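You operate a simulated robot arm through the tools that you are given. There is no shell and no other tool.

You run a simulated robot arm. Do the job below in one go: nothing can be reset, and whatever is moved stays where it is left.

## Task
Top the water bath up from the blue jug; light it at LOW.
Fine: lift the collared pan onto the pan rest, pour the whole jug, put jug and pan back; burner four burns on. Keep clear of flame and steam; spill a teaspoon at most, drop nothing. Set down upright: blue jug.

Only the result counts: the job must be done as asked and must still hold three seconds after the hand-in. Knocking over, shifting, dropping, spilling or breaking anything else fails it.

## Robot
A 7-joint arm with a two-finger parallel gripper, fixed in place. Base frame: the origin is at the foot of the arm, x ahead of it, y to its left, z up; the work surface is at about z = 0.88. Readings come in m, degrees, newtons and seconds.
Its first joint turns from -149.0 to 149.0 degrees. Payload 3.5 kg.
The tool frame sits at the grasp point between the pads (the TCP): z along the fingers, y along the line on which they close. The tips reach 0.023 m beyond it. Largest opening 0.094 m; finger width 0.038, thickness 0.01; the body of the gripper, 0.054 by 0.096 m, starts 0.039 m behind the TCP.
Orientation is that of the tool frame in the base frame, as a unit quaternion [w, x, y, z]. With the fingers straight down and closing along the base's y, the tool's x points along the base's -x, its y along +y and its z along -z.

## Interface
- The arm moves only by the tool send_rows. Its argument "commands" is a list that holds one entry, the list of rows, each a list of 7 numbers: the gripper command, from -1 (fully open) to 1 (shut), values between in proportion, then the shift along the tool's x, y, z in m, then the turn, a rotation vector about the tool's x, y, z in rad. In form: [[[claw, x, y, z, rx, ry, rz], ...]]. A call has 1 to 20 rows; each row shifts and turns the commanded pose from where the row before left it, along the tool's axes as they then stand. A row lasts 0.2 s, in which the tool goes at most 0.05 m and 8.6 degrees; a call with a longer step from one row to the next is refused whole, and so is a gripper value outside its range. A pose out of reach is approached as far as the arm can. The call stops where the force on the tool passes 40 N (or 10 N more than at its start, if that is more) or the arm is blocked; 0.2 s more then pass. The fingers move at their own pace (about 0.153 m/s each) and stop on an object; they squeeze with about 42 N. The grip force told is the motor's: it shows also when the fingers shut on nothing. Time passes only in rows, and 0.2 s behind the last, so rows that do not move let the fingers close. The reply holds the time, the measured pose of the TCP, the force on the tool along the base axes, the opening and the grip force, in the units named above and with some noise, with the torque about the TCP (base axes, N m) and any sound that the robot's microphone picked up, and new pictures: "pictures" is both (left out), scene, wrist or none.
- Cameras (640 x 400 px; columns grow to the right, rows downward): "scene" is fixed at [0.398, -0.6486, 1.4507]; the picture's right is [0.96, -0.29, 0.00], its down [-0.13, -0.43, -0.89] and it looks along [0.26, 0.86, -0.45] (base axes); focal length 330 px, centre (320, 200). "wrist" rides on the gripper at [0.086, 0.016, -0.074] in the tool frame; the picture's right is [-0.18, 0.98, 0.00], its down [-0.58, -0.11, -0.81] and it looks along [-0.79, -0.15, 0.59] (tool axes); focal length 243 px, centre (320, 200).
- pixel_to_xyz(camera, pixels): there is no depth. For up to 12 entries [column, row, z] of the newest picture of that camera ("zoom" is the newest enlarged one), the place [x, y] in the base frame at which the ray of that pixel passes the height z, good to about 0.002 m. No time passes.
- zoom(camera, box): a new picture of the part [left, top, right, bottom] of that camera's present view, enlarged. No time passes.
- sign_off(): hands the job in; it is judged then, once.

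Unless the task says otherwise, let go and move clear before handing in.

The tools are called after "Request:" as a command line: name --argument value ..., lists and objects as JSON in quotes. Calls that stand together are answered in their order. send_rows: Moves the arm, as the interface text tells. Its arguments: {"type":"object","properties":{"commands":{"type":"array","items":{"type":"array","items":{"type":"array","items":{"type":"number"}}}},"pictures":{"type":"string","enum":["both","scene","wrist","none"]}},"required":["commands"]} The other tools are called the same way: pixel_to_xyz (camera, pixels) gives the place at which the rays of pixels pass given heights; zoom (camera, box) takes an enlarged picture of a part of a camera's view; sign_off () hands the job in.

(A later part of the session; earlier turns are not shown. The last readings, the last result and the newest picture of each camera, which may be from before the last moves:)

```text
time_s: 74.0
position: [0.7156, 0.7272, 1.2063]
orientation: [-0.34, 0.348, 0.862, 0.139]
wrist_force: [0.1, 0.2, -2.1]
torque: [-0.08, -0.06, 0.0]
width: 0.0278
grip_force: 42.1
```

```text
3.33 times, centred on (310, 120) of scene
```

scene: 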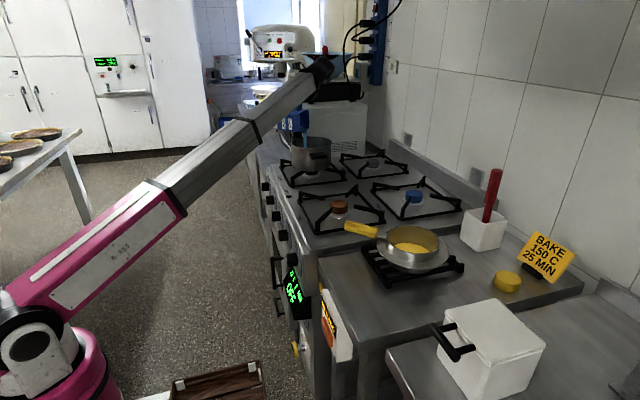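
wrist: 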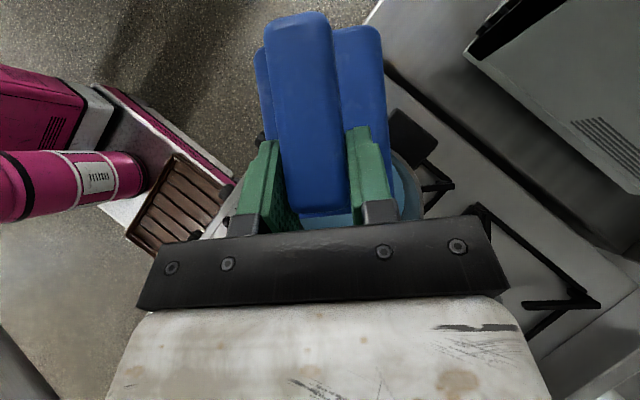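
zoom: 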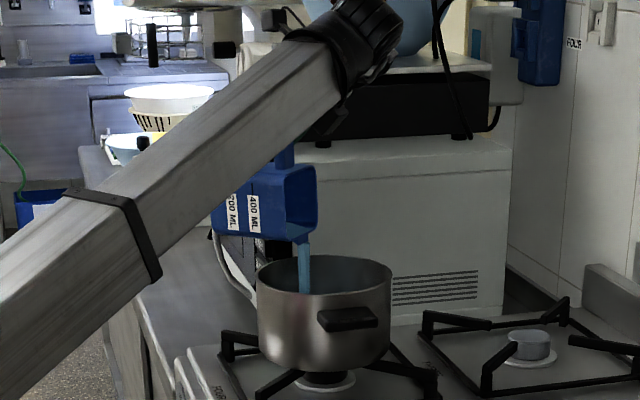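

Down to -2.1 N. I'll tilt on to about 112° and hold for the last drops.

Request:
send_rows --commands '[[[1, -0.0072, 0, -0.0067, 0, 0.0698, 0], [1, 0, 0, 0, 0, 0, 0], [1, -0.0067, 0, -0.0072, 0, 0.0698, 0], [1, 0, 0, 0, 0, 0, 0], [1, -0.0063, 0, -0.0078, 0, 0.0698, 0], [1, 0, 0, 0, 0, 0, 0], [1, -0.0057, 0, -0.0081, 0, 0.0698, 0], [1, 0, 0, 0, 0, 0, 0], [1, 0, 0, 0, 0, 0, 0], [1, 0, 0, 0, 0, 0, 0]]]'

Request:
zoom --camera "scene" --box '[260, 60, 360, 180]'

```text
time_s: 76.2
position: [0.7452, 0.6998, 1.2069]
orientation: [-0.457, 0.325, 0.807, 0.185]
wrist_force: [0.4, 0.1, -1.2]
torque: [-0.09, -0.06, 0.02]
width: 0.0278
grip_force: 42.6
```

scene: 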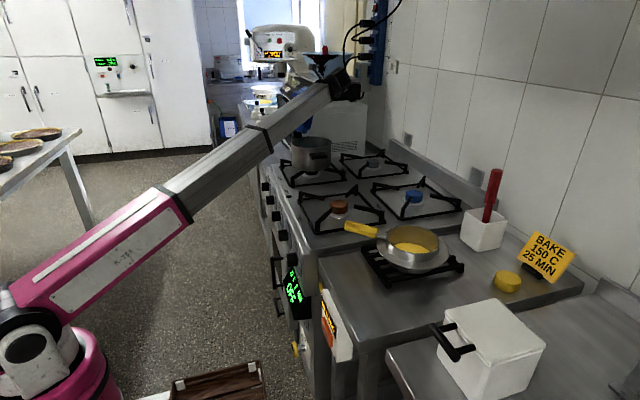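
wrist: 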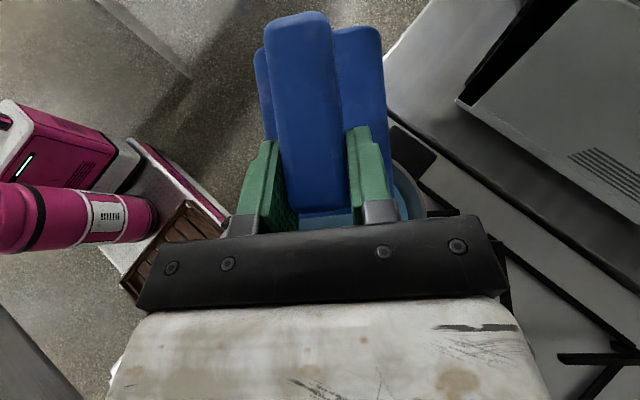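

```text
3.33 times, centred on (310, 120) of scene
```

zoom: 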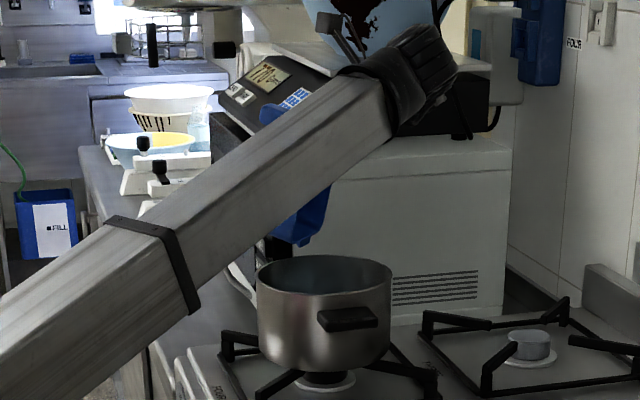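

The stream has stopped at 104° and the load is -1.2 N. I'll go to 116° and wait a bit to make sure the jug is empty.

Request:
send_rows --commands '[[[1, -0.0051, 0, -0.0085, 0, 0.0698, 0], [1, 0, 0, 0, 0, 0, 0], [1, -0.0044, 0, -0.0086, 0, 0.0698, 0], [1, 0, 0, 0, 0, 0, 0], [1, -0.0038, 0, -0.0089, 0, 0.0698, 0], [1, 0, 0, 0, 0, 0, 0], [1, 0, 0, 0, 0, 0, 0], [1, 0, 0, 0, 0, 0, 0], [1, 0, 0, 0, 0, 0, 0], [1, 0, 0, 0, 0, 0, 0], [1, 0, 0, 0, 0, 0, 0], [1, 0, 0, 0, 0, 0, 0]]]'

Request:
zoom --camera "scene" --box '[260, 60, 360, 180]'

Request:
zoom --camera "wrist" --box '[180, 0, 500, 240]'

```text
time_s: 78.8
position: [0.7662, 0.679, 1.2064]
orientation: [-0.539, 0.304, 0.754, 0.219]
wrist_force: [-0.3, -0.1, -1.1]
torque: [-0.08, -0.14, 0.0]
width: 0.0282
grip_force: 42.2
```

scene: 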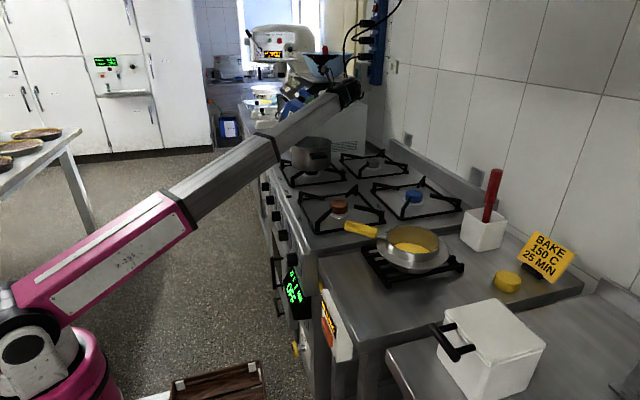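
wrist: 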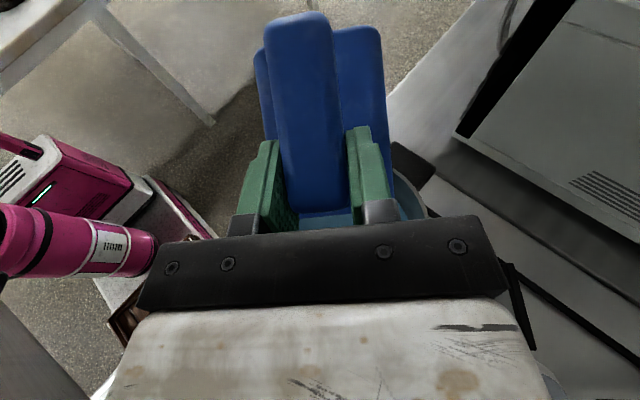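

```text
3.33 times, centred on (310, 120) of scene
```

zoom: 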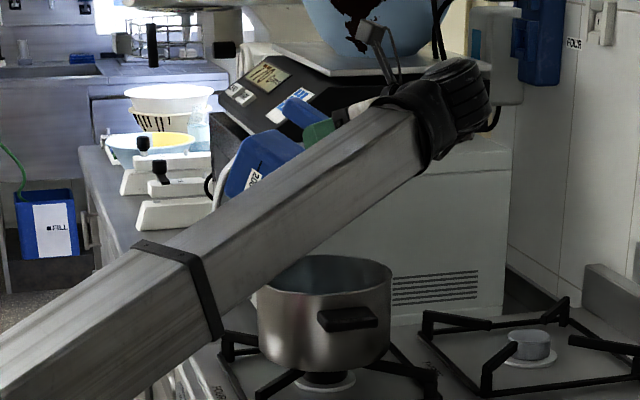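

```text
1.67 times, centred on (340, 120) of wrist
```

zoom: 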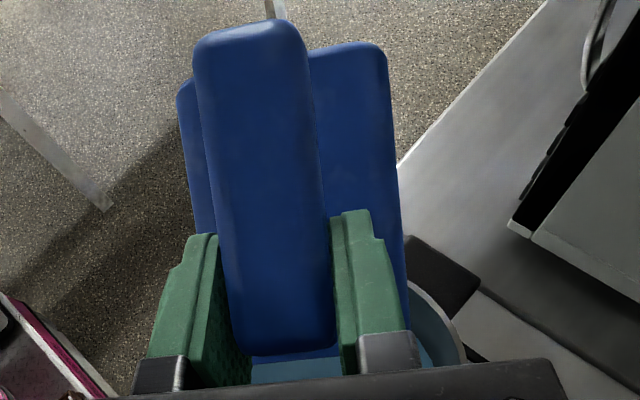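

Load is steady at -1.1 N, so the jug is empty: about 4.3 N of water went in. Now I'll tilt it back upright over the pot along the same arc.

Request:
send_rows --commands '[[[1, 0.0031, 0, 0.0092, 0, -0.0698, 0], [1, 0.004, 0, 0.0088, 0, -0.0698, 0], [1, 0.009, 0, 0.0176, 0, -0.1396, 0], [1, 0.0114, 0, 0.0162, 0, -0.1396, 0], [1, 0.0132, 0, 0.0142, 0, -0.1396, 0], [1, 0.0145, 0, 0.0118, 0, -0.1396, 0], [1, 0.0149, 0, 0.009, 0, -0.1396, 0], [1, 0.0148, 0, 0.0063, 0, -0.1396, 0], [1, 0.0137, 0, 0.0037, 0, -0.1396, 0], [1, 0, 0, 0, 0, -0.1396, 0], [1, 0, 0, 0, 0, -0.1396, 0], [1, 0, 0, 0, 0, -0.1396, 0], [1, 0, 0, 0, 0, -0.1396, 0], [1, 0, 0, 0, 0, -0.1396, 0], [1, 0, 0, 0, 0, -0.1, 0], [1, 0, 0, 0, 0, -0.07, 0], [1, 0, 0, 0, 0, -0.0396, 0], [1, 0, 0, 0, 0, 0, 0]]]'

Request:
zoom --camera "scene" --box '[260, 60, 360, 180]'

```text
time_s: 82.6
position: [0.6614, 0.7795, 1.2065]
orientation: [0.355, 0.346, 0.857, -0.142]
wrist_force: [-0.4, 0.7, -1.5]
torque: [0.08, 0.08, 0.03]
width: 0.0279
grip_force: 42.2
```

scene: 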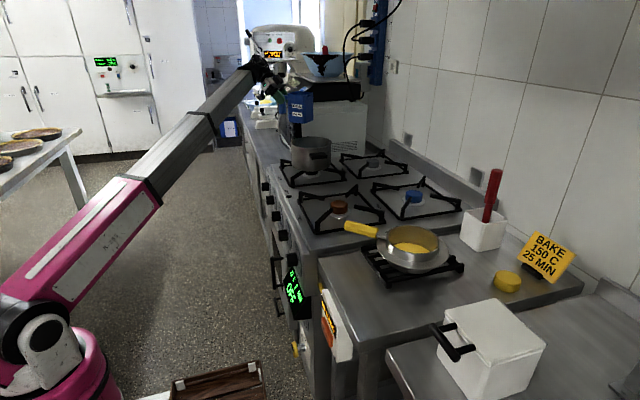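
wrist: 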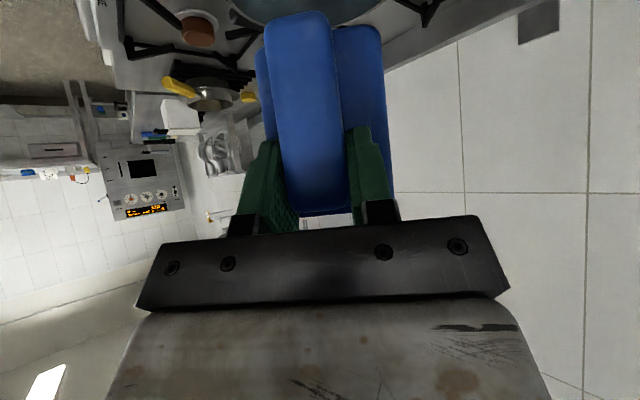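

```text
3.33 times, centred on (310, 120) of scene
```

zoom: 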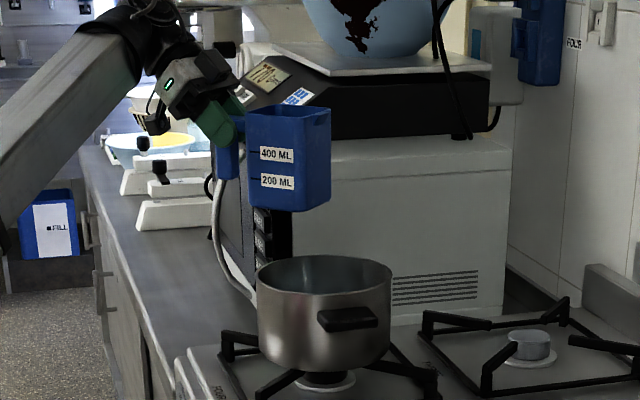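

The jug is upright and empty, with no stray water visible on the stove. I'll return along the same route.

Request:
send_rows --commands '[[[1, -0.0053, -0.0064, 0.0053, 0, 0, 0], [1, -0.0107, -0.0128, 0.0107, 0, 0, 0], [1, -0.016, -0.0193, 0.016, 0, 0, 0], [1, -0.0187, -0.0225, 0.0187, 0, 0, 0], [1, -0.0187, -0.0225, 0.0187, 0, 0, 0], [1, -0.0187, -0.0225, 0.0187, 0, 0, 0], [1, -0.0187, -0.0225, 0.0187, 0, 0, 0], [1, -0.0187, -0.0225, 0.0187, 0, 0, 0], [1, -0.0187, -0.0225, 0.0187, 0, 0, 0], [1, -0.0187, -0.0225, 0.0187, 0, 0, 0], [1, -0.0187, -0.0225, 0.0187, 0, 0, 0], [1, -0.0187, -0.0225, 0.0187, 0, 0, 0], [1, -0.016, -0.0193, 0.016, 0, 0, 0], [1, -0.0107, -0.0128, 0.0107, 0, 0, 0], [1, -0.0053, -0.0064, 0.0053, 0, 0, 0], [1, 0, 0, 0, 0, 0, 0]]]' --pictures "scene"

Request:
zoom --camera "scene" --box '[240, 100, 400, 220]'

```text
time_s: 86.0
position: [0.7044, 0.3513, 1.2049]
orientation: [0.354, 0.346, 0.857, -0.142]
wrist_force: [-0.5, 0.0, -1.1]
torque: [0.08, 0.07, 0.02]
width: 0.0277
grip_force: 41.9
```

scene: 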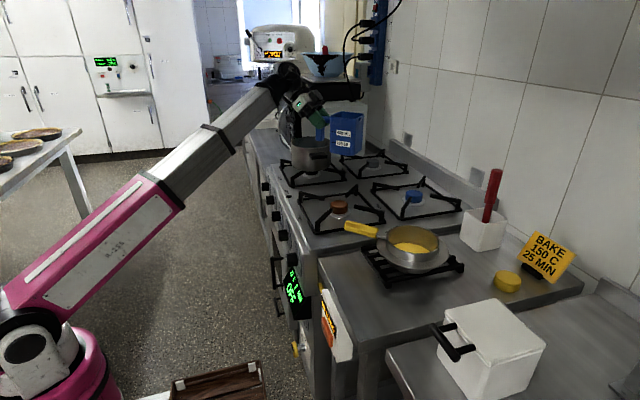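

```text
3.33 times, centred on (320, 160) of scene
```

zoom: 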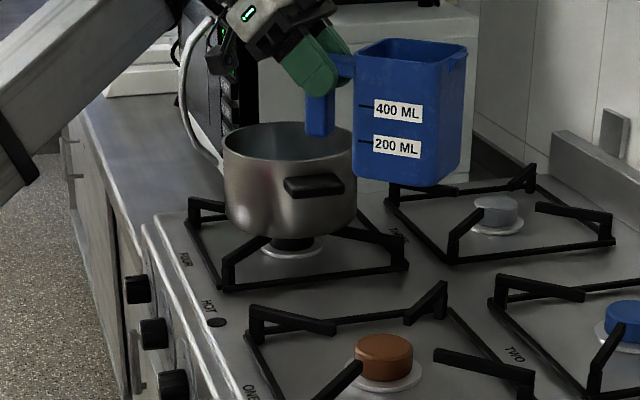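

No drips on the hob. Now yaw back to heading +x and slide along -y to above the jug's spot.

Request:
send_rows --commands '[[[1, 0, 0, 0, -0.025, 0, -0.025], [1, 0, 0, 0, -0.045, 0, -0.045], [1, 0, 0, 0, -0.055, 0, -0.055], [1, 0, 0, 0, -0.06, 0, -0.06], [1, 0, 0, 0, -0.06, 0, -0.06], [1, 0, 0, 0, -0.06, 0, -0.06], [1, 0, 0, 0, -0.06, 0, -0.06], [1, 0, 0, 0, -0.06, 0, -0.06], [1, 0, 0, 0, -0.055, 0, -0.055], [1, 0, 0, 0, -0.04, 0, -0.04], [1, 0, 0, 0, -0.023, 0, -0.023], [1, 0, 0, 0, 0, 0, 0]]]' --pictures "none"

Request:
send_rows --commands '[[[1, 0.0005, -0.008, 0.0005, 0, 0, 0], [1, 0.001, -0.016, 0.001, 0, 0, 0], [1, 0.0015, -0.026, 0.0015, 0, 0, 0], [1, 0.002, -0.034, 0.002, 0, 0, 0], [1, 0.002, -0.036, 0.002, 0, 0, 0], [1, 0.002, -0.036, 0.002, 0, 0, 0], [1, 0.002, -0.036, 0.002, 0, 0, 0], [1, 0.002, -0.036, 0.002, 0, 0, 0], [1, 0.002, -0.036, 0.002, 0, 0, 0], [1, 0.002, -0.036, 0.002, 0, 0, 0], [1, 0.002, -0.036, 0.002, 0, 0, 0], [1, 0.002, -0.036, 0.002, 0, 0, 0], [1, 0.002, -0.036, 0.002, 0, 0, 0], [1, 0.002, -0.034, 0.002, 0, 0, 0], [1, 0.002, -0.026, 0.002, 0, 0, 0], [1, 0.001, -0.0165, 0.001, 0, 0, 0], [1, 0, -0.0067, 0, 0, 0, 0], [1, 0, 0, 0, 0, 0, 0]]]'

```text
time_s: 88.6
position: [0.705, 0.3495, 1.2049]
orientation: [0.383, 0.0, 0.924, 0.001]
wrist_force: [0.3, -0.3, -2.0]
torque: [0.0, 0.09, 0.02]
width: 0.0278
grip_force: 41.9
```

```text
time_s: 92.4
position: [0.7027, -0.1408, 1.1628]
orientation: [0.383, 0.001, 0.924, 0.001]
wrist_force: [-0.5, 0.6, -1.6]
torque: [-0.06, 0.1, -0.01]
width: 0.028
grip_force: 41.9
```

scene: 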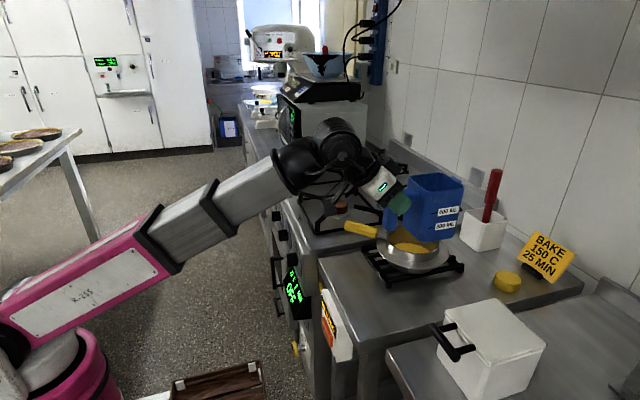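
wrist: 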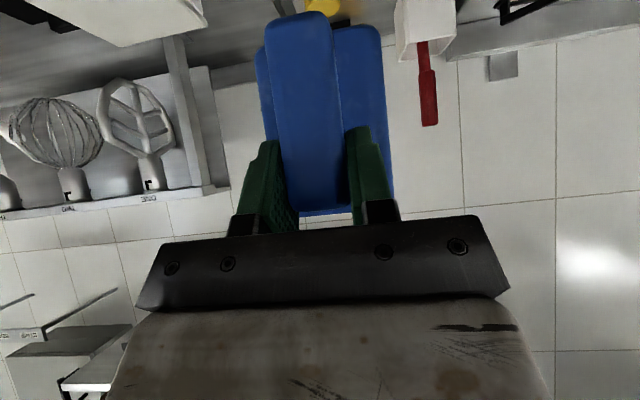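

Above the jug's spot. I'll shift 5 mm toward -y for extra clearance from the pan and descend to just above the table.

Request:
send_rows --commands '[[[1, 0.0057, -0.003, 0.0057, 0, 0, 0], [1, 0.0106, -0.003, 0.0106, 0, 0, 0], [1, 0.0141, 0, 0.0141, 0, 0, 0], [1, 0.0141, 0, 0.0141, 0, 0, 0], [1, 0.0141, 0, 0.0141, 0, 0, 0], [1, 0.0141, 0, 0.0141, 0, 0, 0], [1, 0.0141, 0, 0.0141, 0, 0, 0], [1, 0.0141, 0, 0.0141, 0, 0, 0], [1, 0.0141, 0, 0.0141, 0, 0, 0], [1, 0.0141, 0, 0.0141, 0, 0, 0], [1, 0.0106, 0, 0.0106, 0, 0, 0], [1, 0.0057, 0, 0.0057, 0, 0, 0], [1, 0, 0, 0, 0, 0, 0]]]'

Request:
zoom --camera "scene" --box '[350, 220, 460, 330]'

```text
time_s: 95.2
position: [0.7041, -0.1475, 0.9592]
orientation: [0.383, 0.001, 0.924, 0.001]
wrist_force: [0.5, 0.7, -1.5]
torque: [-0.05, 0.11, -0.03]
width: 0.0278
grip_force: 41.8
```

scene: 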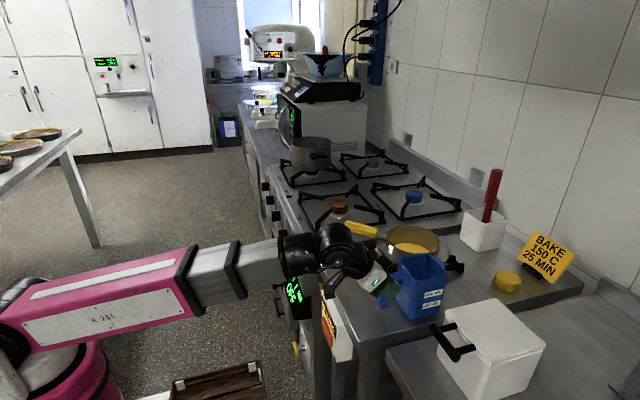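
wrist: 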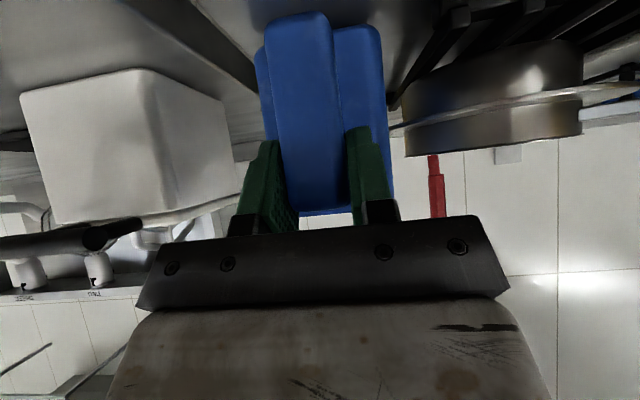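

```text
3.64 times, centred on (405, 275) of scene
```

zoom: 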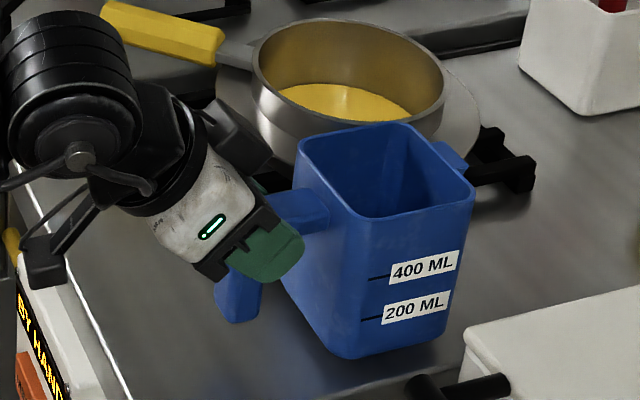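

The jug is empty and about 1 cm above the table. Creep down watching the load.

Request:
send_rows --commands '[[[1, 0.0021, 0, 0.0021, 0, 0, 0], [1, 0.0021, 0, 0.0021, 0, 0, 0], [1, 0.0014, 0, 0.0014, 0, 0, 0], [1, 0, 0, 0, 0, 0, 0]]]' --pictures "none"

Request:
send_rows --commands '[[[1, 0.0007, 0, 0.0007, 0, 0, 0], [1, 0.0007, 0, 0.0007, 0, 0, 0], [1, 0, 0, 0, 0, 0, 0]]]' --pictures "none"

```text
time_s: 96.2
position: [0.7029, -0.1453, 0.9509]
orientation: [0.383, 0.001, 0.924, 0.002]
wrist_force: [0.4, 0.1, -1.2]
torque: [0.0, 0.09, 0.01]
width: 0.028
grip_force: 41.5
```

```text
time_s: 97.0
position: [0.7033, -0.1462, 0.9502]
orientation: [0.384, 0.0, 0.924, 0.002]
wrist_force: [-2.5, 2.5, 14.7]
torque: [-0.53, -0.96, 0.05]
width: 0.0278
grip_force: 41.7
```

Touched down (+14.7 N). I'll relieve by 1 mm, then open.

Request:
send_rows --commands '[[[1, -0.0006, 0, -0.0006, 0, 0, 0], [1, 0, 0, 0, 0, 0, 0]]]' --pictures "none"

```text
time_s: 97.6
position: [0.7044, -0.1452, 0.95]
orientation: [0.383, 0.001, 0.924, 0.001]
wrist_force: [1.2, 0.5, 9.1]
torque: [-0.36, -1.36, 0.03]
width: 0.0277
grip_force: 42.1
```

Request:
send_rows --commands '[[[1, -0.0005, 0, -0.0005, 0, 0, 0], [1, 0, 0, 0, 0, 0, 0]]]' --pictures "none"

```text
time_s: 98.2
position: [0.7034, -0.1465, 0.9504]
orientation: [0.382, 0.001, 0.924, 0.001]
wrist_force: [2.3, 1.2, 5.0]
torque: [-0.15, -0.81, 0.22]
width: 0.0276
grip_force: 41.5
```

Request:
send_rows --commands '[[[1, -0.0005, 0, -0.0005, 0, 0, 0], [1, 0, 0, 0, 0, 0, 0]]]' --pictures "none"

```text
time_s: 98.8
position: [0.7041, -0.1466, 0.9509]
orientation: [0.382, 0.0, 0.924, 0.002]
wrist_force: [-1.0, 0.4, -1.7]
torque: [0.0, 0.12, 0.01]
width: 0.0279
grip_force: 42.1
```

The jug now hovers within half a millimetre of the table; I'll settle it that last bit and open the fingers gradually.

Request:
send_rows --commands '[[[1, 0.0002, 0, 0.0002, 0, 0, 0], [0.35, 0, 0, 0, 0, 0, 0], [0.2, 0, 0, 0, 0, 0, 0], [-0.1, 0, 0, 0, 0, 0, 0], [-0.5, 0, 0, 0, 0, 0, 0], [-0.9, 0, 0, 0, 0, 0, 0], [-0.9, 0, 0, 0, 0, 0, 0]]]'

Request:
zoom --camera "scene" --box '[350, 220, 460, 330]'

```text
time_s: 100.4
position: [0.7041, -0.1462, 0.951]
orientation: [0.383, 0.0, 0.924, 0.001]
wrist_force: [0.6, 0.5, 0.3]
torque: [0.0, 0.0, 0.0]
width: 0.0894
grip_force: 0.2
```

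scene: 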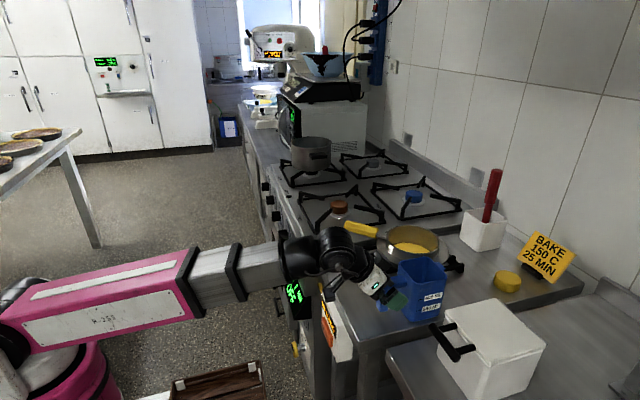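
wrist: 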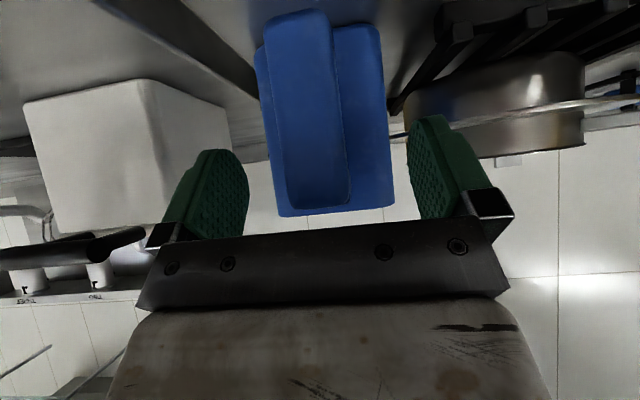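

```text
3.64 times, centred on (405, 275) of scene
```

zoom: 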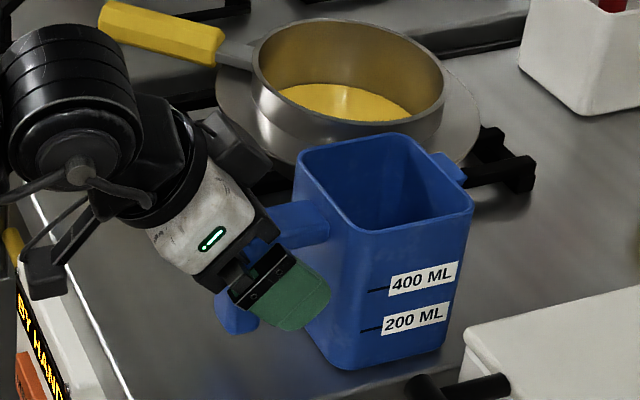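

The jug stands upright and empty with the fingers clear. I'll back out along the tool axis and reorient to tool-down at -45° yaw for the pan handle.

Request:
send_rows --commands '[[[-0.9, 0, 0, -0.015, 0, 0, 0], [-0.9, 0, 0, -0.03, 0, 0, 0], [-0.9, 0, 0, -0.04, 0, 0, 0], [-0.9, 0, 0, -0.045, 0, 0, 0], [-0.9, -0.001, 0.03, -0.005, 0, 0, 0], [-0.9, -0.001, 0.035, -0.005, 0, 0, 0], [-0.9, -0.001, 0.035, -0.005, 0, 0, 0], [-0.9, -0.0005, 0.026, -0.005, 0, 0, 0], [-0.9, 0, 0, 0, 0, 0, 0]]]'

Request:
send_rows --commands '[[[-0.5, 0, 0, 0, 0.055, 0, 0.055], [-0.5, 0, 0, 0, 0.08, 0, 0.08], [-0.5, 0, 0, 0, 0.085, 0, 0.085], [-0.5, 0, 0, 0, 0.085, 0, 0.085], [-0.5, 0, 0, 0, 0.085, 0, 0.085], [-0.5, 0, 0, 0, 0.085, 0, 0.085], [-0.5, 0, 0, 0, 0.08, 0, 0.08], [-0.5, 0, 0, 0, 0, 0.12, 0], [-0.5, 0, 0, 0, 0, 0.12, 0], [-0.5, 0, 0, 0, 0, 0.12, 0], [-0.5, 0, 0, 0, 0, 0.12, 0], [-0.5, 0, 0, 0, 0, 0.12, 0], [-0.5, 0, 0, 0, 0, 0.11, 0], [-0.5, 0, 0, 0, 0, 0.0754, 0], [-0.5, 0, 0, 0, 0, 0, 0]]]'

```text
time_s: 102.4
position: [0.5998, -0.0203, 1.0595]
orientation: [0.383, 0.001, 0.924, 0.001]
wrist_force: [-0.1, 0.8, -0.3]
torque: [0.0, 0.01, -0.06]
width: 0.0891
grip_force: 0.1
```

scene: 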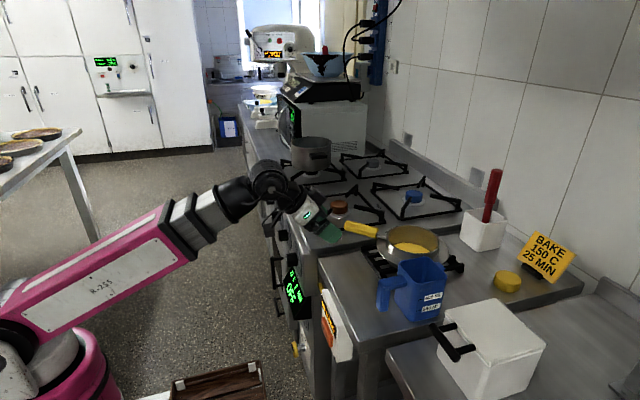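
wrist: 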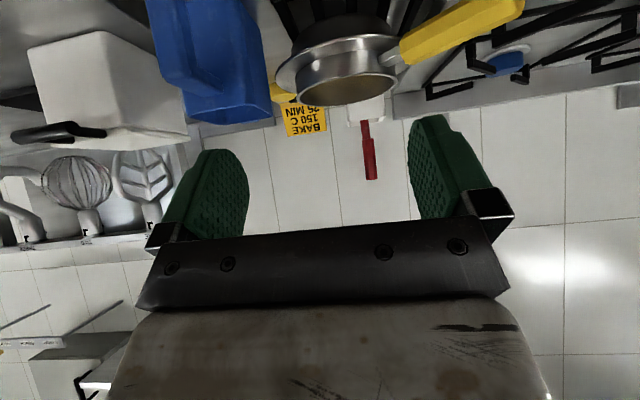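

```text
time_s: 105.6
position: [0.6001, -0.0202, 1.0598]
orientation: [-0.001, 0.383, 0.924, 0.002]
wrist_force: [0.1, -1.0, -0.4]
torque: [0.02, -0.02, 0.01]
width: 0.0706
grip_force: 0.1
```

scene: 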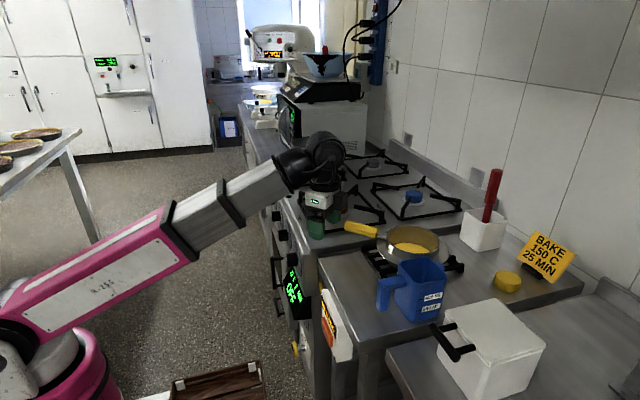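
wrist: 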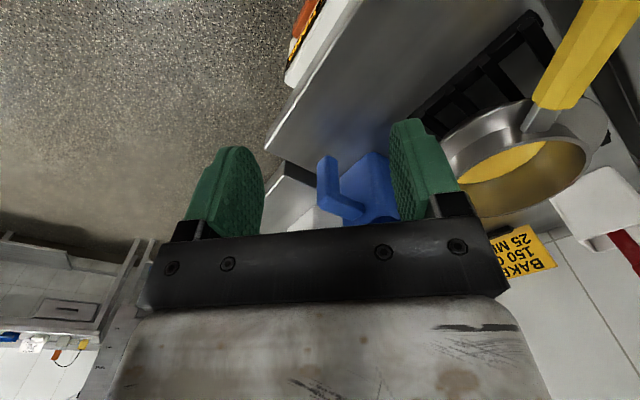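

Both back as before the jug trip, and the jug and pan are standing as left. I'll retrace to above the pan handle and check alignment.

Request:
send_rows --commands '[[[-0.5, -0.007, 0.032, 0, 0, 0, 0], [-0.5, -0.007, 0.033, 0, 0, 0, 0], [-0.5, -0.007, 0.033, 0, 0, 0, 0], [-0.5, -0.007, 0.033, 0, 0, 0, 0], [-0.5, -0.008, 0.032, 0, 0, 0, 0], [-0.5, -0.008, 0.032, 0, 0, 0, 0], [-0.5, 0, 0, 0.03, 0, 0, 0], [-0.5, 0, 0, 0.02, 0, 0, 0], [-0.5, 0, 0, 0, 0, 0, 0]]]'

Request:
zoom --camera "wrist" --box '[180, 30, 500, 230]'

Request:
zoom --camera "scene" --box '[330, 180, 470, 280]'

```text
time_s: 107.6
position: [0.7693, 0.0857, 1.0084]
orientation: [0.0, 0.382, 0.924, 0.001]
wrist_force: [-0.7, 1.3, -0.8]
torque: [0.0, -0.01, -0.04]
width: 0.0706
grip_force: 0.1
```

scene: 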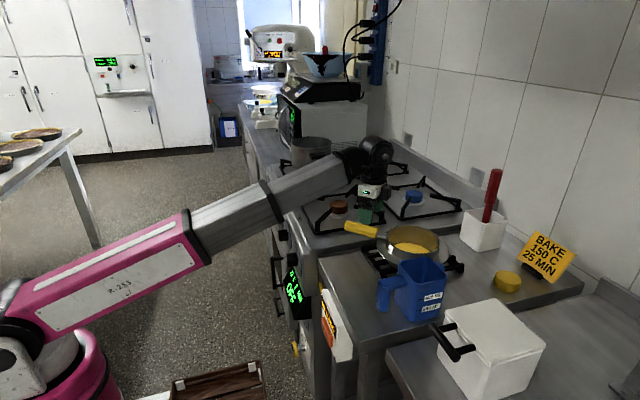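
wrist: 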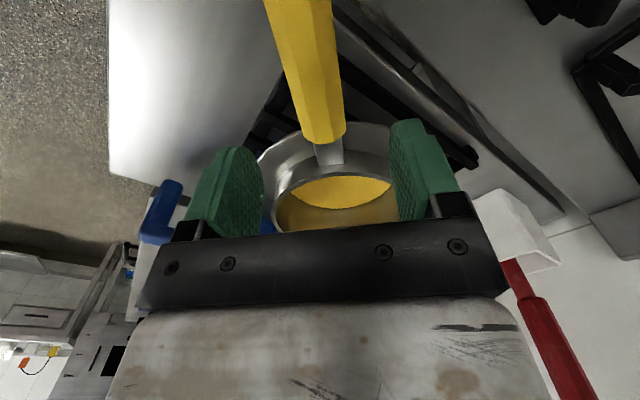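

```text
2.00 times, centred on (340, 130) of wrist
```

zoom: 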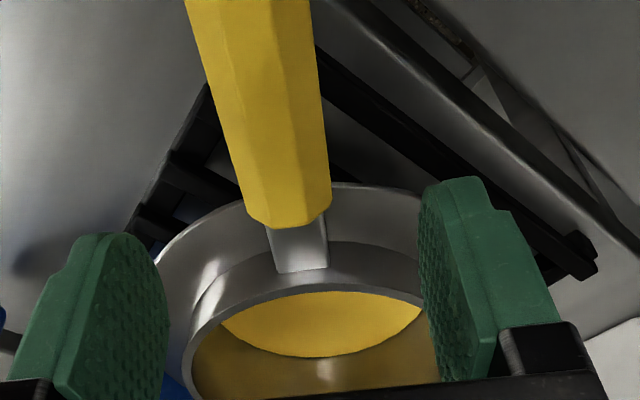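

```text
4.00 times, centred on (400, 230) of scene
```

zoom: 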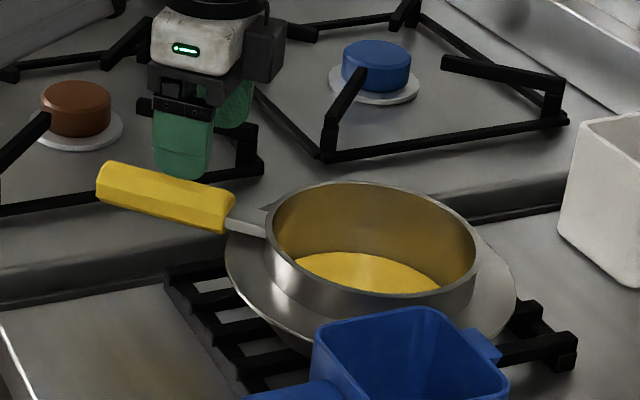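

The handle is centred (px≈319 vs 320). Descend to z≈0.942 and close.

Request:
send_rows --commands '[[[-0.5, 0, 0, 0.02, 0, 0, 0], [-0.5, 0, 0, 0.02, 0, 0, 0], [-0.5, 0, 0, 0.016, 0, 0, 0], [-0.5, 0, 0, 0.0104, 0, 0, 0], [-0.5, 0, 0, 0, 0, 0, 0], [0.0, 0, 0, 0, 0, 0, 0], [0.25, 0, 0, 0, 0, 0, 0], [1, 0, 0, 0, 0, 0, 0], [1, 0, 0, 0, 0, 0, 0], [1, 0, 0, 0, 0, 0, 0]]]'

Request:
zoom --camera "scene" --box '[330, 180, 470, 280]'

```text
time_s: 109.8
position: [0.769, 0.0869, 0.9425]
orientation: [-0.001, 0.383, 0.924, 0.001]
wrist_force: [-4.1, -0.6, 0.3]
torque: [-0.28, -0.01, -0.71]
width: 0.0302
grip_force: 42.6
```

scene: 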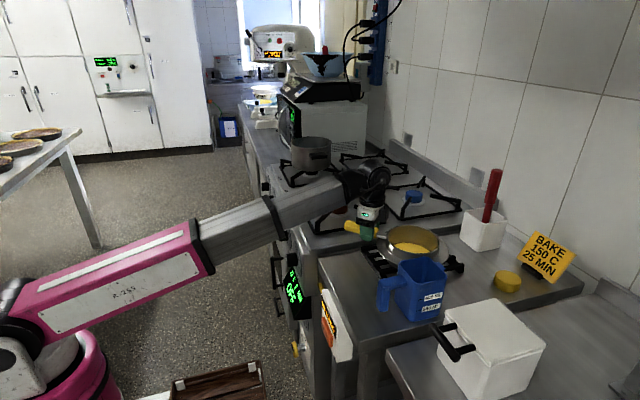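
wrist: 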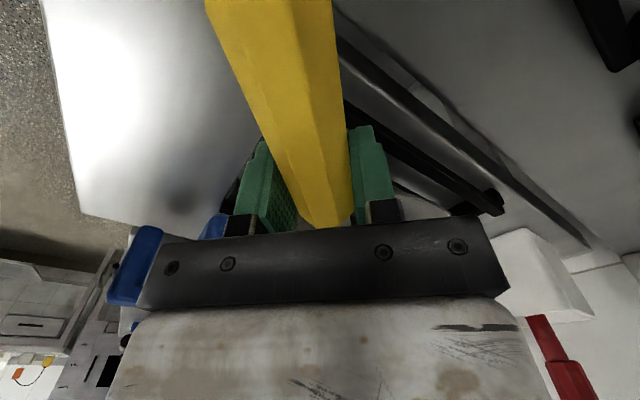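

```text
4.00 times, centred on (400, 230) of scene
```

zoom: 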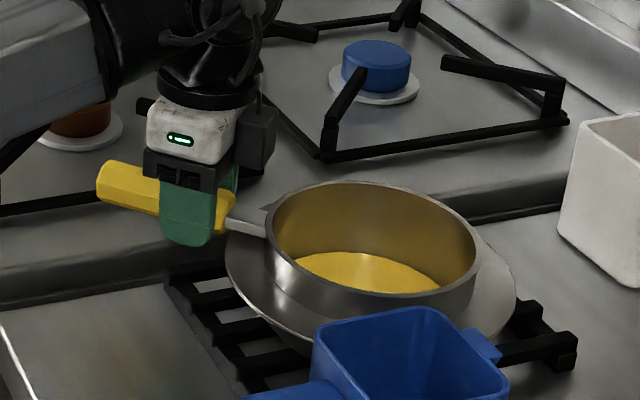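

Gripped at 0.030; some residual side torque from friction on the rest. I'll lift slowly and check it follows.

Request:
send_rows --commands '[[[1, 0, 0, -0.002, 0, 0, 0], [1, 0, 0, -0.002, 0, 0, 0], [1, 0, 0, 0, 0, 0, 0]]]' --pictures "none"

Request:
send_rows --commands '[[[1, 0, 0, -0.003, 0, 0, 0], [1, 0, 0, -0.003, 0, 0, 0], [1, 0, 0, 0, 0, 0, 0]]]' --pictures "none"

Request:
zoom --camera "scene" --box '[330, 180, 470, 280]'

```text
time_s: 110.6
position: [0.7689, 0.0856, 0.9471]
orientation: [-0.001, 0.382, 0.924, 0.002]
wrist_force: [1.1, -0.1, -5.9]
torque: [0.44, 0.41, -0.01]
width: 0.0303
grip_force: 41.9
```

```text
time_s: 111.4
position: [0.7694, 0.0861, 0.9543]
orientation: [-0.002, 0.382, 0.924, 0.002]
wrist_force: [-0.5, 0.4, -5.4]
torque: [0.46, 0.44, 0.01]
width: 0.0304
grip_force: 41.9
```

```text
4.00 times, centred on (400, 230) of scene
```

zoom: 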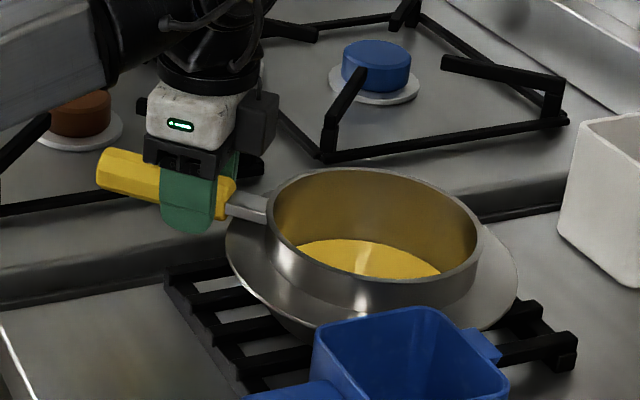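

The pan is lifted cleanly again (-5.4 N). I'll raise it to about 1.06 and start back toward the stove, keeping the yaw that keeps the camera clear of the boom.

Request:
send_rows --commands '[[[1, 0, 0, -0.006, 0, 0, 0], [1, 0, 0, -0.01, 0, 0, 0], [1, 0, 0, -0.015, 0, 0, 0], [1, 0, 0, -0.018, 0, 0, 0], [1, 0, 0, -0.018, 0, 0, 0], [1, 0, 0, -0.018, 0, 0, 0], [1, 0, 0, -0.012, 0, 0, 0], [1, 0, 0, -0.008, 0, 0, 0], [1, 0, 0, 0, 0, 0, 0]]]' --pictures "none"

Request:
send_rows --commands '[[[1, 0.006, 0.0032, -0.0018, 0, 0, 0], [1, 0.012, 0.0064, -0.0035, 0, 0, 0], [1, 0.018, 0.0095, -0.0053, 0, 0, 0], [1, 0.022, 0.0116, -0.0065, 0, 0, 0], [1, 0.024, 0.0127, -0.0071, 0, 0, 0], [1, 0.025, 0.0132, -0.0074, 0, 0, 0], [1, 0.025, 0.0132, -0.0074, 0, 0, 0], [1, 0.025, 0.0132, -0.0074, 0, 0, 0], [1, 0.024, 0.0127, -0.0071, 0, 0, 0], [1, 0.022, 0.0116, -0.0065, 0, 0, 0], [1, 0.016, 0.0085, -0.0047, 0, 0, 0], [1, 0.011, 0.0058, -0.0032, 0, 0, 0], [1, 0.0076, 0.004, -0.0022, 0, 0, 0], [1, 0, 0, 0, 0, 0, 0]]]'

```text
time_s: 113.4
position: [0.7703, 0.0851, 1.0576]
orientation: [-0.001, 0.382, 0.924, 0.001]
wrist_force: [0.1, 0.8, -5.2]
torque: [0.43, 0.45, 0.02]
width: 0.0302
grip_force: 41.5
```

```text
time_s: 116.4
position: [0.6889, 0.3439, 1.1305]
orientation: [-0.002, 0.382, 0.924, 0.002]
wrist_force: [-0.5, 0.4, -6.4]
torque: [0.42, 0.47, -0.05]
width: 0.0302
grip_force: 42.0
```

scene: 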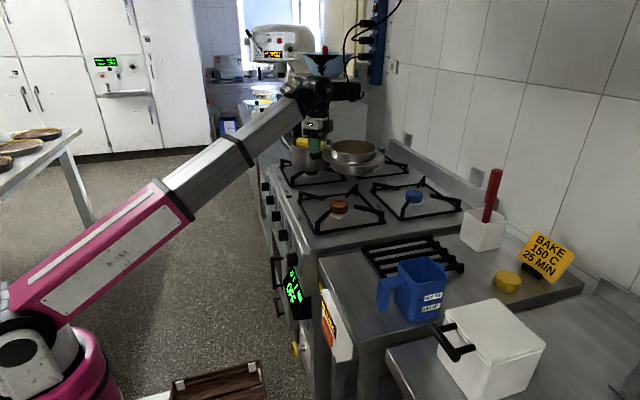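
wrist: 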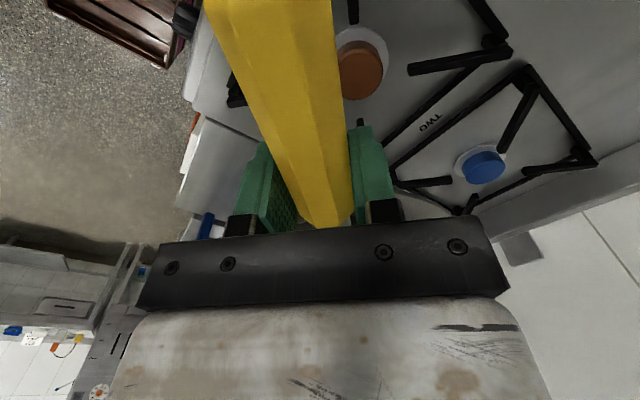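

Jug and rest area look right. I'll continue toward the pot, then yaw back to 0°.

Request:
send_rows --commands '[[[1, 0.007, 0.005, -0.0015, 0, 0, 0], [1, 0.014, 0.01, -0.003, 0, 0, 0], [1, 0.02, 0.0145, -0.004, 0, 0, 0], [1, 0.024, 0.017, -0.005, 0, 0, 0], [1, 0.025, 0.018, -0.005, 0, 0, 0], [1, 0.024, 0.017, -0.005, 0, 0, 0], [1, 0.017, 0.0125, -0.0035, 0, 0, 0], [1, 0.01, 0.007, -0.002, 0, 0, 0], [1, 0.004, 0.003, -0.001, 0, 0, 0], [1, 0, 0, 0, 0, 0, -0.04], [1, 0, 0, 0, 0, 0, -0.08], [1, 0, 0, 0, 0, 0, -0.1], [1, 0, 0, 0, 0, 0, -0.11], [1, 0, 0, 0, 0, 0, -0.11], [1, 0, 0, 0, 0, 0, -0.11], [1, 0, 0, 0, 0, 0, -0.1], [1, 0, 0, 0, 0, 0, -0.08], [1, 0, 0, 0, 0, 0, -0.0544], [1, 0, 0, 0, 0, 0, 0]]]'

```text
time_s: 120.4
position: [0.6612, 0.5202, 1.1593]
orientation: [0.001, -0.001, 1.0, 0.003]
wrist_force: [0.5, 0.0, -5.5]
torque: [0.01, 0.6, 0.0]
width: 0.0303
grip_force: 41.5
```

scene: 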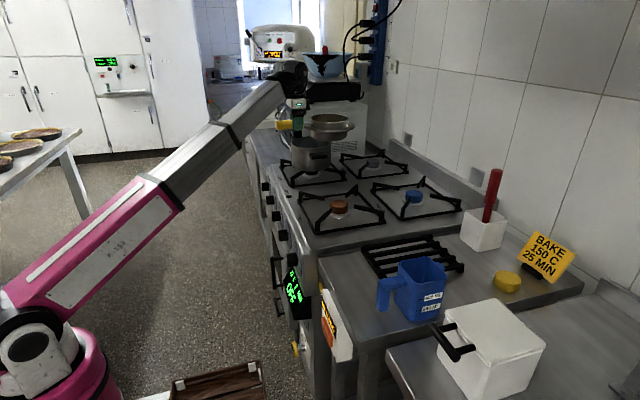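
wrist: 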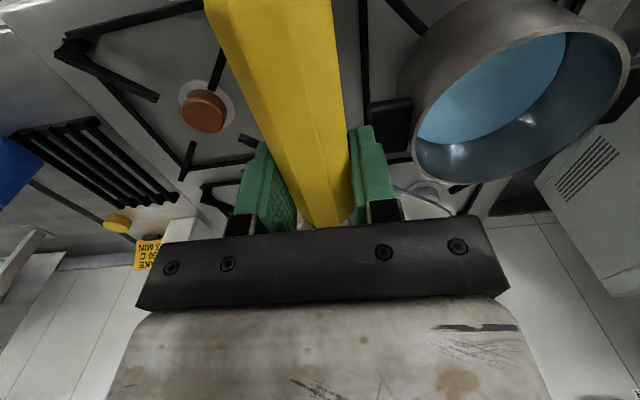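

There's a clear view into the pot, with the water well below the rim. Before nesting I'll compare how the handle sits in the fingers now with the first lift, and fit the pot's rim in this view.

Request:
zoom --camera "scene" --box '[262, 95, 358, 155]'

Request:
zoom --camera "wrist" --box '[390, 0, 640, 200]'

```text
6.67 times, centred on (310, 125) of scene
```

zoom: 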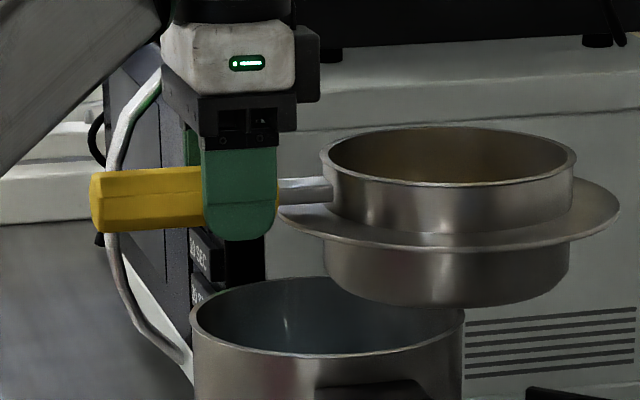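

```text
2.00 times, centred on (515, 100) of wrist
```

zoom: 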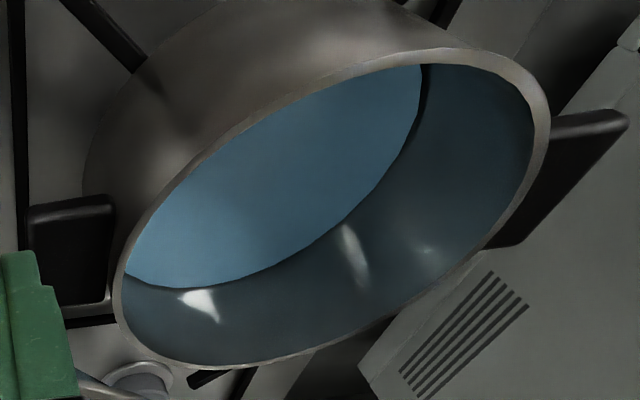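

The grip now sits ~7 mm higher on the handle than at first, with x and yaw relations unchanged, so nested height should be about TCP z≈1.051. I'll fit the pot's rim centre from this view.

Request:
pixel_to_xyz --camera "wrist" --pixels '[[447, 150, 1.03], [505, 184, 1.03], [625, 24, 1.03], [555, 37, 1.03], [490, 74, 1.03], [455, 117, 1.03], [580, 165, 1.03], [635, 120, 1.03]]'

```text
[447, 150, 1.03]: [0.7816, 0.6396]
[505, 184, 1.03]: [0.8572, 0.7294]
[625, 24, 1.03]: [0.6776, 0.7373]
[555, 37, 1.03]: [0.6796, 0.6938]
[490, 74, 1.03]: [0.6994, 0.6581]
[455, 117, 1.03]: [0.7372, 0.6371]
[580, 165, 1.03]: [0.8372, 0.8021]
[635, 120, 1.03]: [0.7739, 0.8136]
```

I mis-indexed the zoom's left edge (it starts at column 355), so I'll redo the rim points.

Request:
pixel_to_xyz --camera "wrist" --pixels '[[412.5, 150, 1.03], [470, 184, 1.03], [590, 24, 1.03], [520, 37.5, 1.03], [455, 75, 1.03], [420, 117.5, 1.03], [545, 165, 1.03], [600, 120, 1.03], [629, 60, 1.03]]'

```text
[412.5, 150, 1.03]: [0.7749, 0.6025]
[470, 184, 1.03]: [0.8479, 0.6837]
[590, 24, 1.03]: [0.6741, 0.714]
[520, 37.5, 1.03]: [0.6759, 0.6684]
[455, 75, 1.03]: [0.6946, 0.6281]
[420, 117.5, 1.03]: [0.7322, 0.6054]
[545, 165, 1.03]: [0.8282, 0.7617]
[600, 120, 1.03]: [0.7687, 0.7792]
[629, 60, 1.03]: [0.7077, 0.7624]
```

Corrected fit: pot centre (0.761, 0.691), R≈0.088, which matches. The pan's insert (R≈0.07) has about 15 mm play. I'll move to directly above its nest at (0.6345, 0.6882).

Request:
send_rows --commands '[[[1, 0.0015, 0.009, 0, 0, 0, 0], [1, 0.003, 0.018, 0, 0, 0, 0], [1, 0.004, 0.025, 0, 0, 0, 0], [1, 0.0045, 0.029, 0, 0, 0, 0], [1, 0.0045, 0.029, 0, 0, 0, 0], [1, 0.004, 0.026, 0, 0, 0, 0], [1, 0.003, 0.018, 0, 0, 0, 0], [1, 0.0015, 0.009, 0, 0, 0, 0], [1, 0.0007, 0.005, 0, 0, 0, 0], [1, 0, 0, 0, 0, 0, 0]]]'

Request:
zoom --camera "scene" --box '[262, 95, 358, 155]'

```text
time_s: 122.6
position: [0.6322, 0.6873, 1.1599]
orientation: [0.0, 0.0, 1.0, 0.002]
wrist_force: [0.2, 0.4, -5.3]
torque: [-0.01, 0.61, -0.03]
width: 0.0301
grip_force: 42.0
```

scene: 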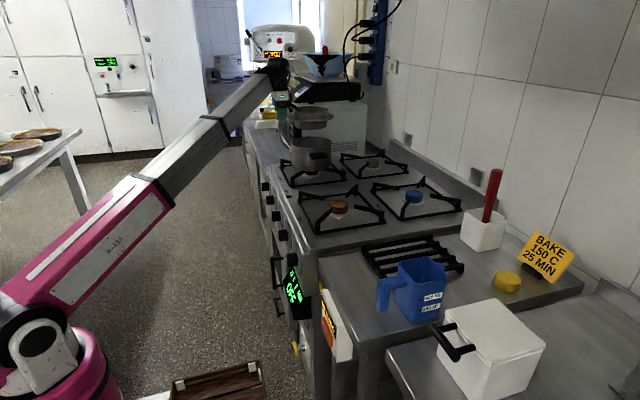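
wrist: 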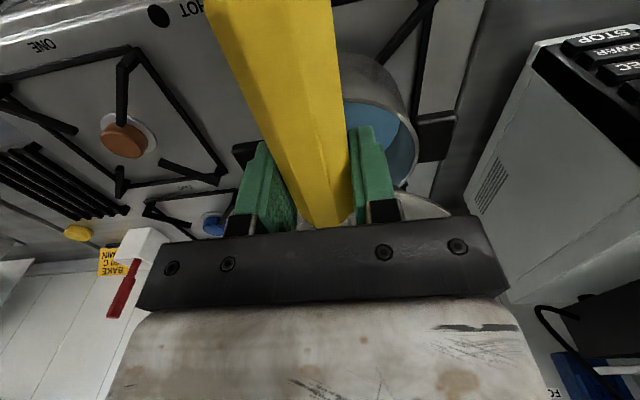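

```text
6.67 times, centred on (310, 125) of scene
```

zoom: 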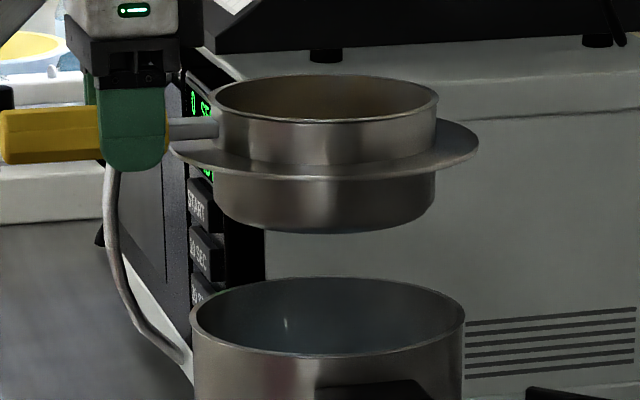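

Above the pot, about 2 mm short in x. I'll trim and lower to z≈1.085, then check.

Request:
send_rows --commands '[[[1, -0.0013, 0.0005, 0.006, 0, 0, 0], [1, -0.0012, 0.0005, 0.01, 0, 0, 0], [1, 0, 0, 0.012, 0, 0, 0], [1, 0, 0, 0.012, 0, 0, 0], [1, 0, 0, 0.012, 0, 0, 0], [1, 0, 0, 0.01, 0, 0, 0], [1, 0, 0, 0.008, 0, 0, 0], [1, 0, 0, 0.005, 0, 0, 0], [1, 0, 0, 0, 0, 0, 0]]]'

Request:
zoom --camera "scene" --box '[262, 105, 358, 165]'

```text
time_s: 124.6
position: [0.6372, 0.6878, 1.0847]
orientation: [0.0, 0.0, 1.0, 0.001]
wrist_force: [0.5, 0.3, -7.0]
torque: [-0.03, 0.67, -0.01]
width: 0.0299
grip_force: 42.6
```

scene: 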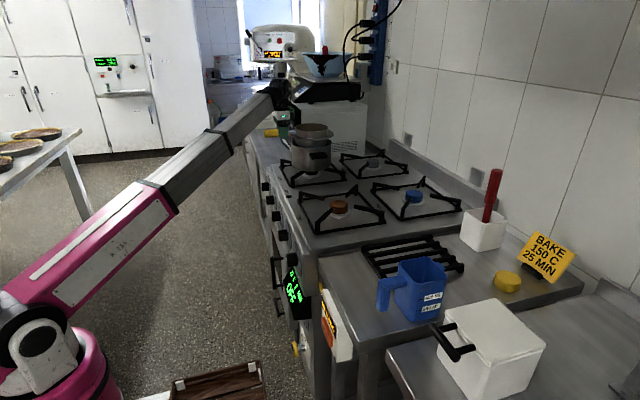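
wrist: 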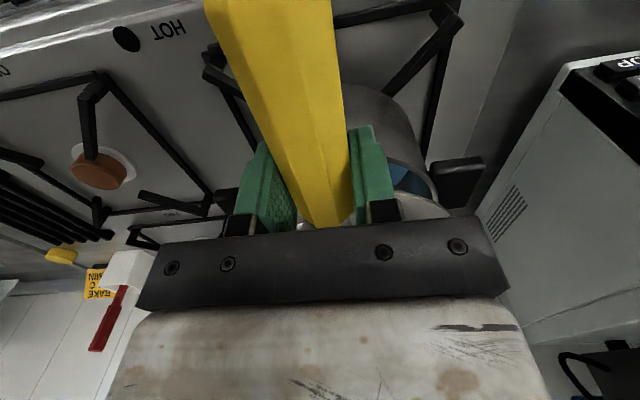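

```text
6.67 times, centred on (310, 135) of scene
```

zoom: 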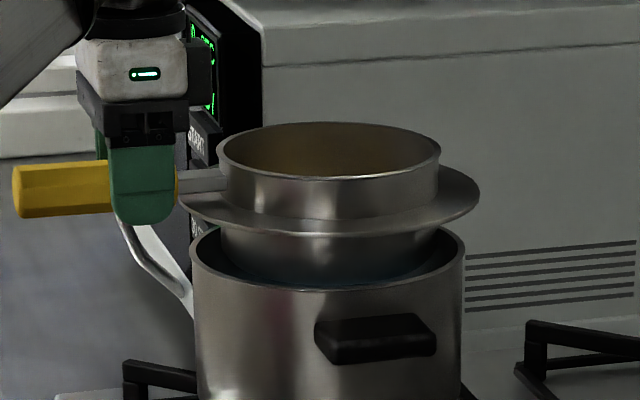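

Collar centre (330) and pot centre (328) line up. Lower further in small steps.

Request:
send_rows --commands '[[[1, 0, 0, 0.006, 0, 0, 0], [1, 0, 0, 0.006, 0, 0, 0], [1, 0, 0, 0.006, 0, 0, 0], [1, 0, 0, 0.004, 0, 0, 0], [1, 0, 0, 0, 0, 0, 0]]]' --pictures "none"

Request:
zoom --camera "scene" --box '[262, 105, 358, 165]'

```text
time_s: 125.8
position: [0.6364, 0.6882, 1.0639]
orientation: [0.0, 0.001, 1.0, 0.001]
wrist_force: [-1.0, -0.1, -5.9]
torque: [0.0, 0.64, 0.0]
width: 0.0301
grip_force: 41.8
```

```text
6.67 times, centred on (310, 135) of scene
```

zoom: 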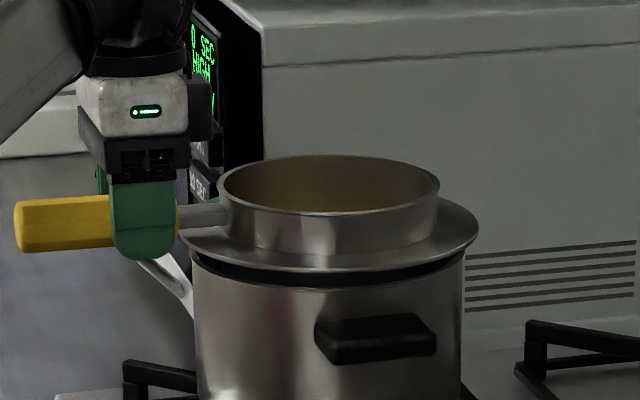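

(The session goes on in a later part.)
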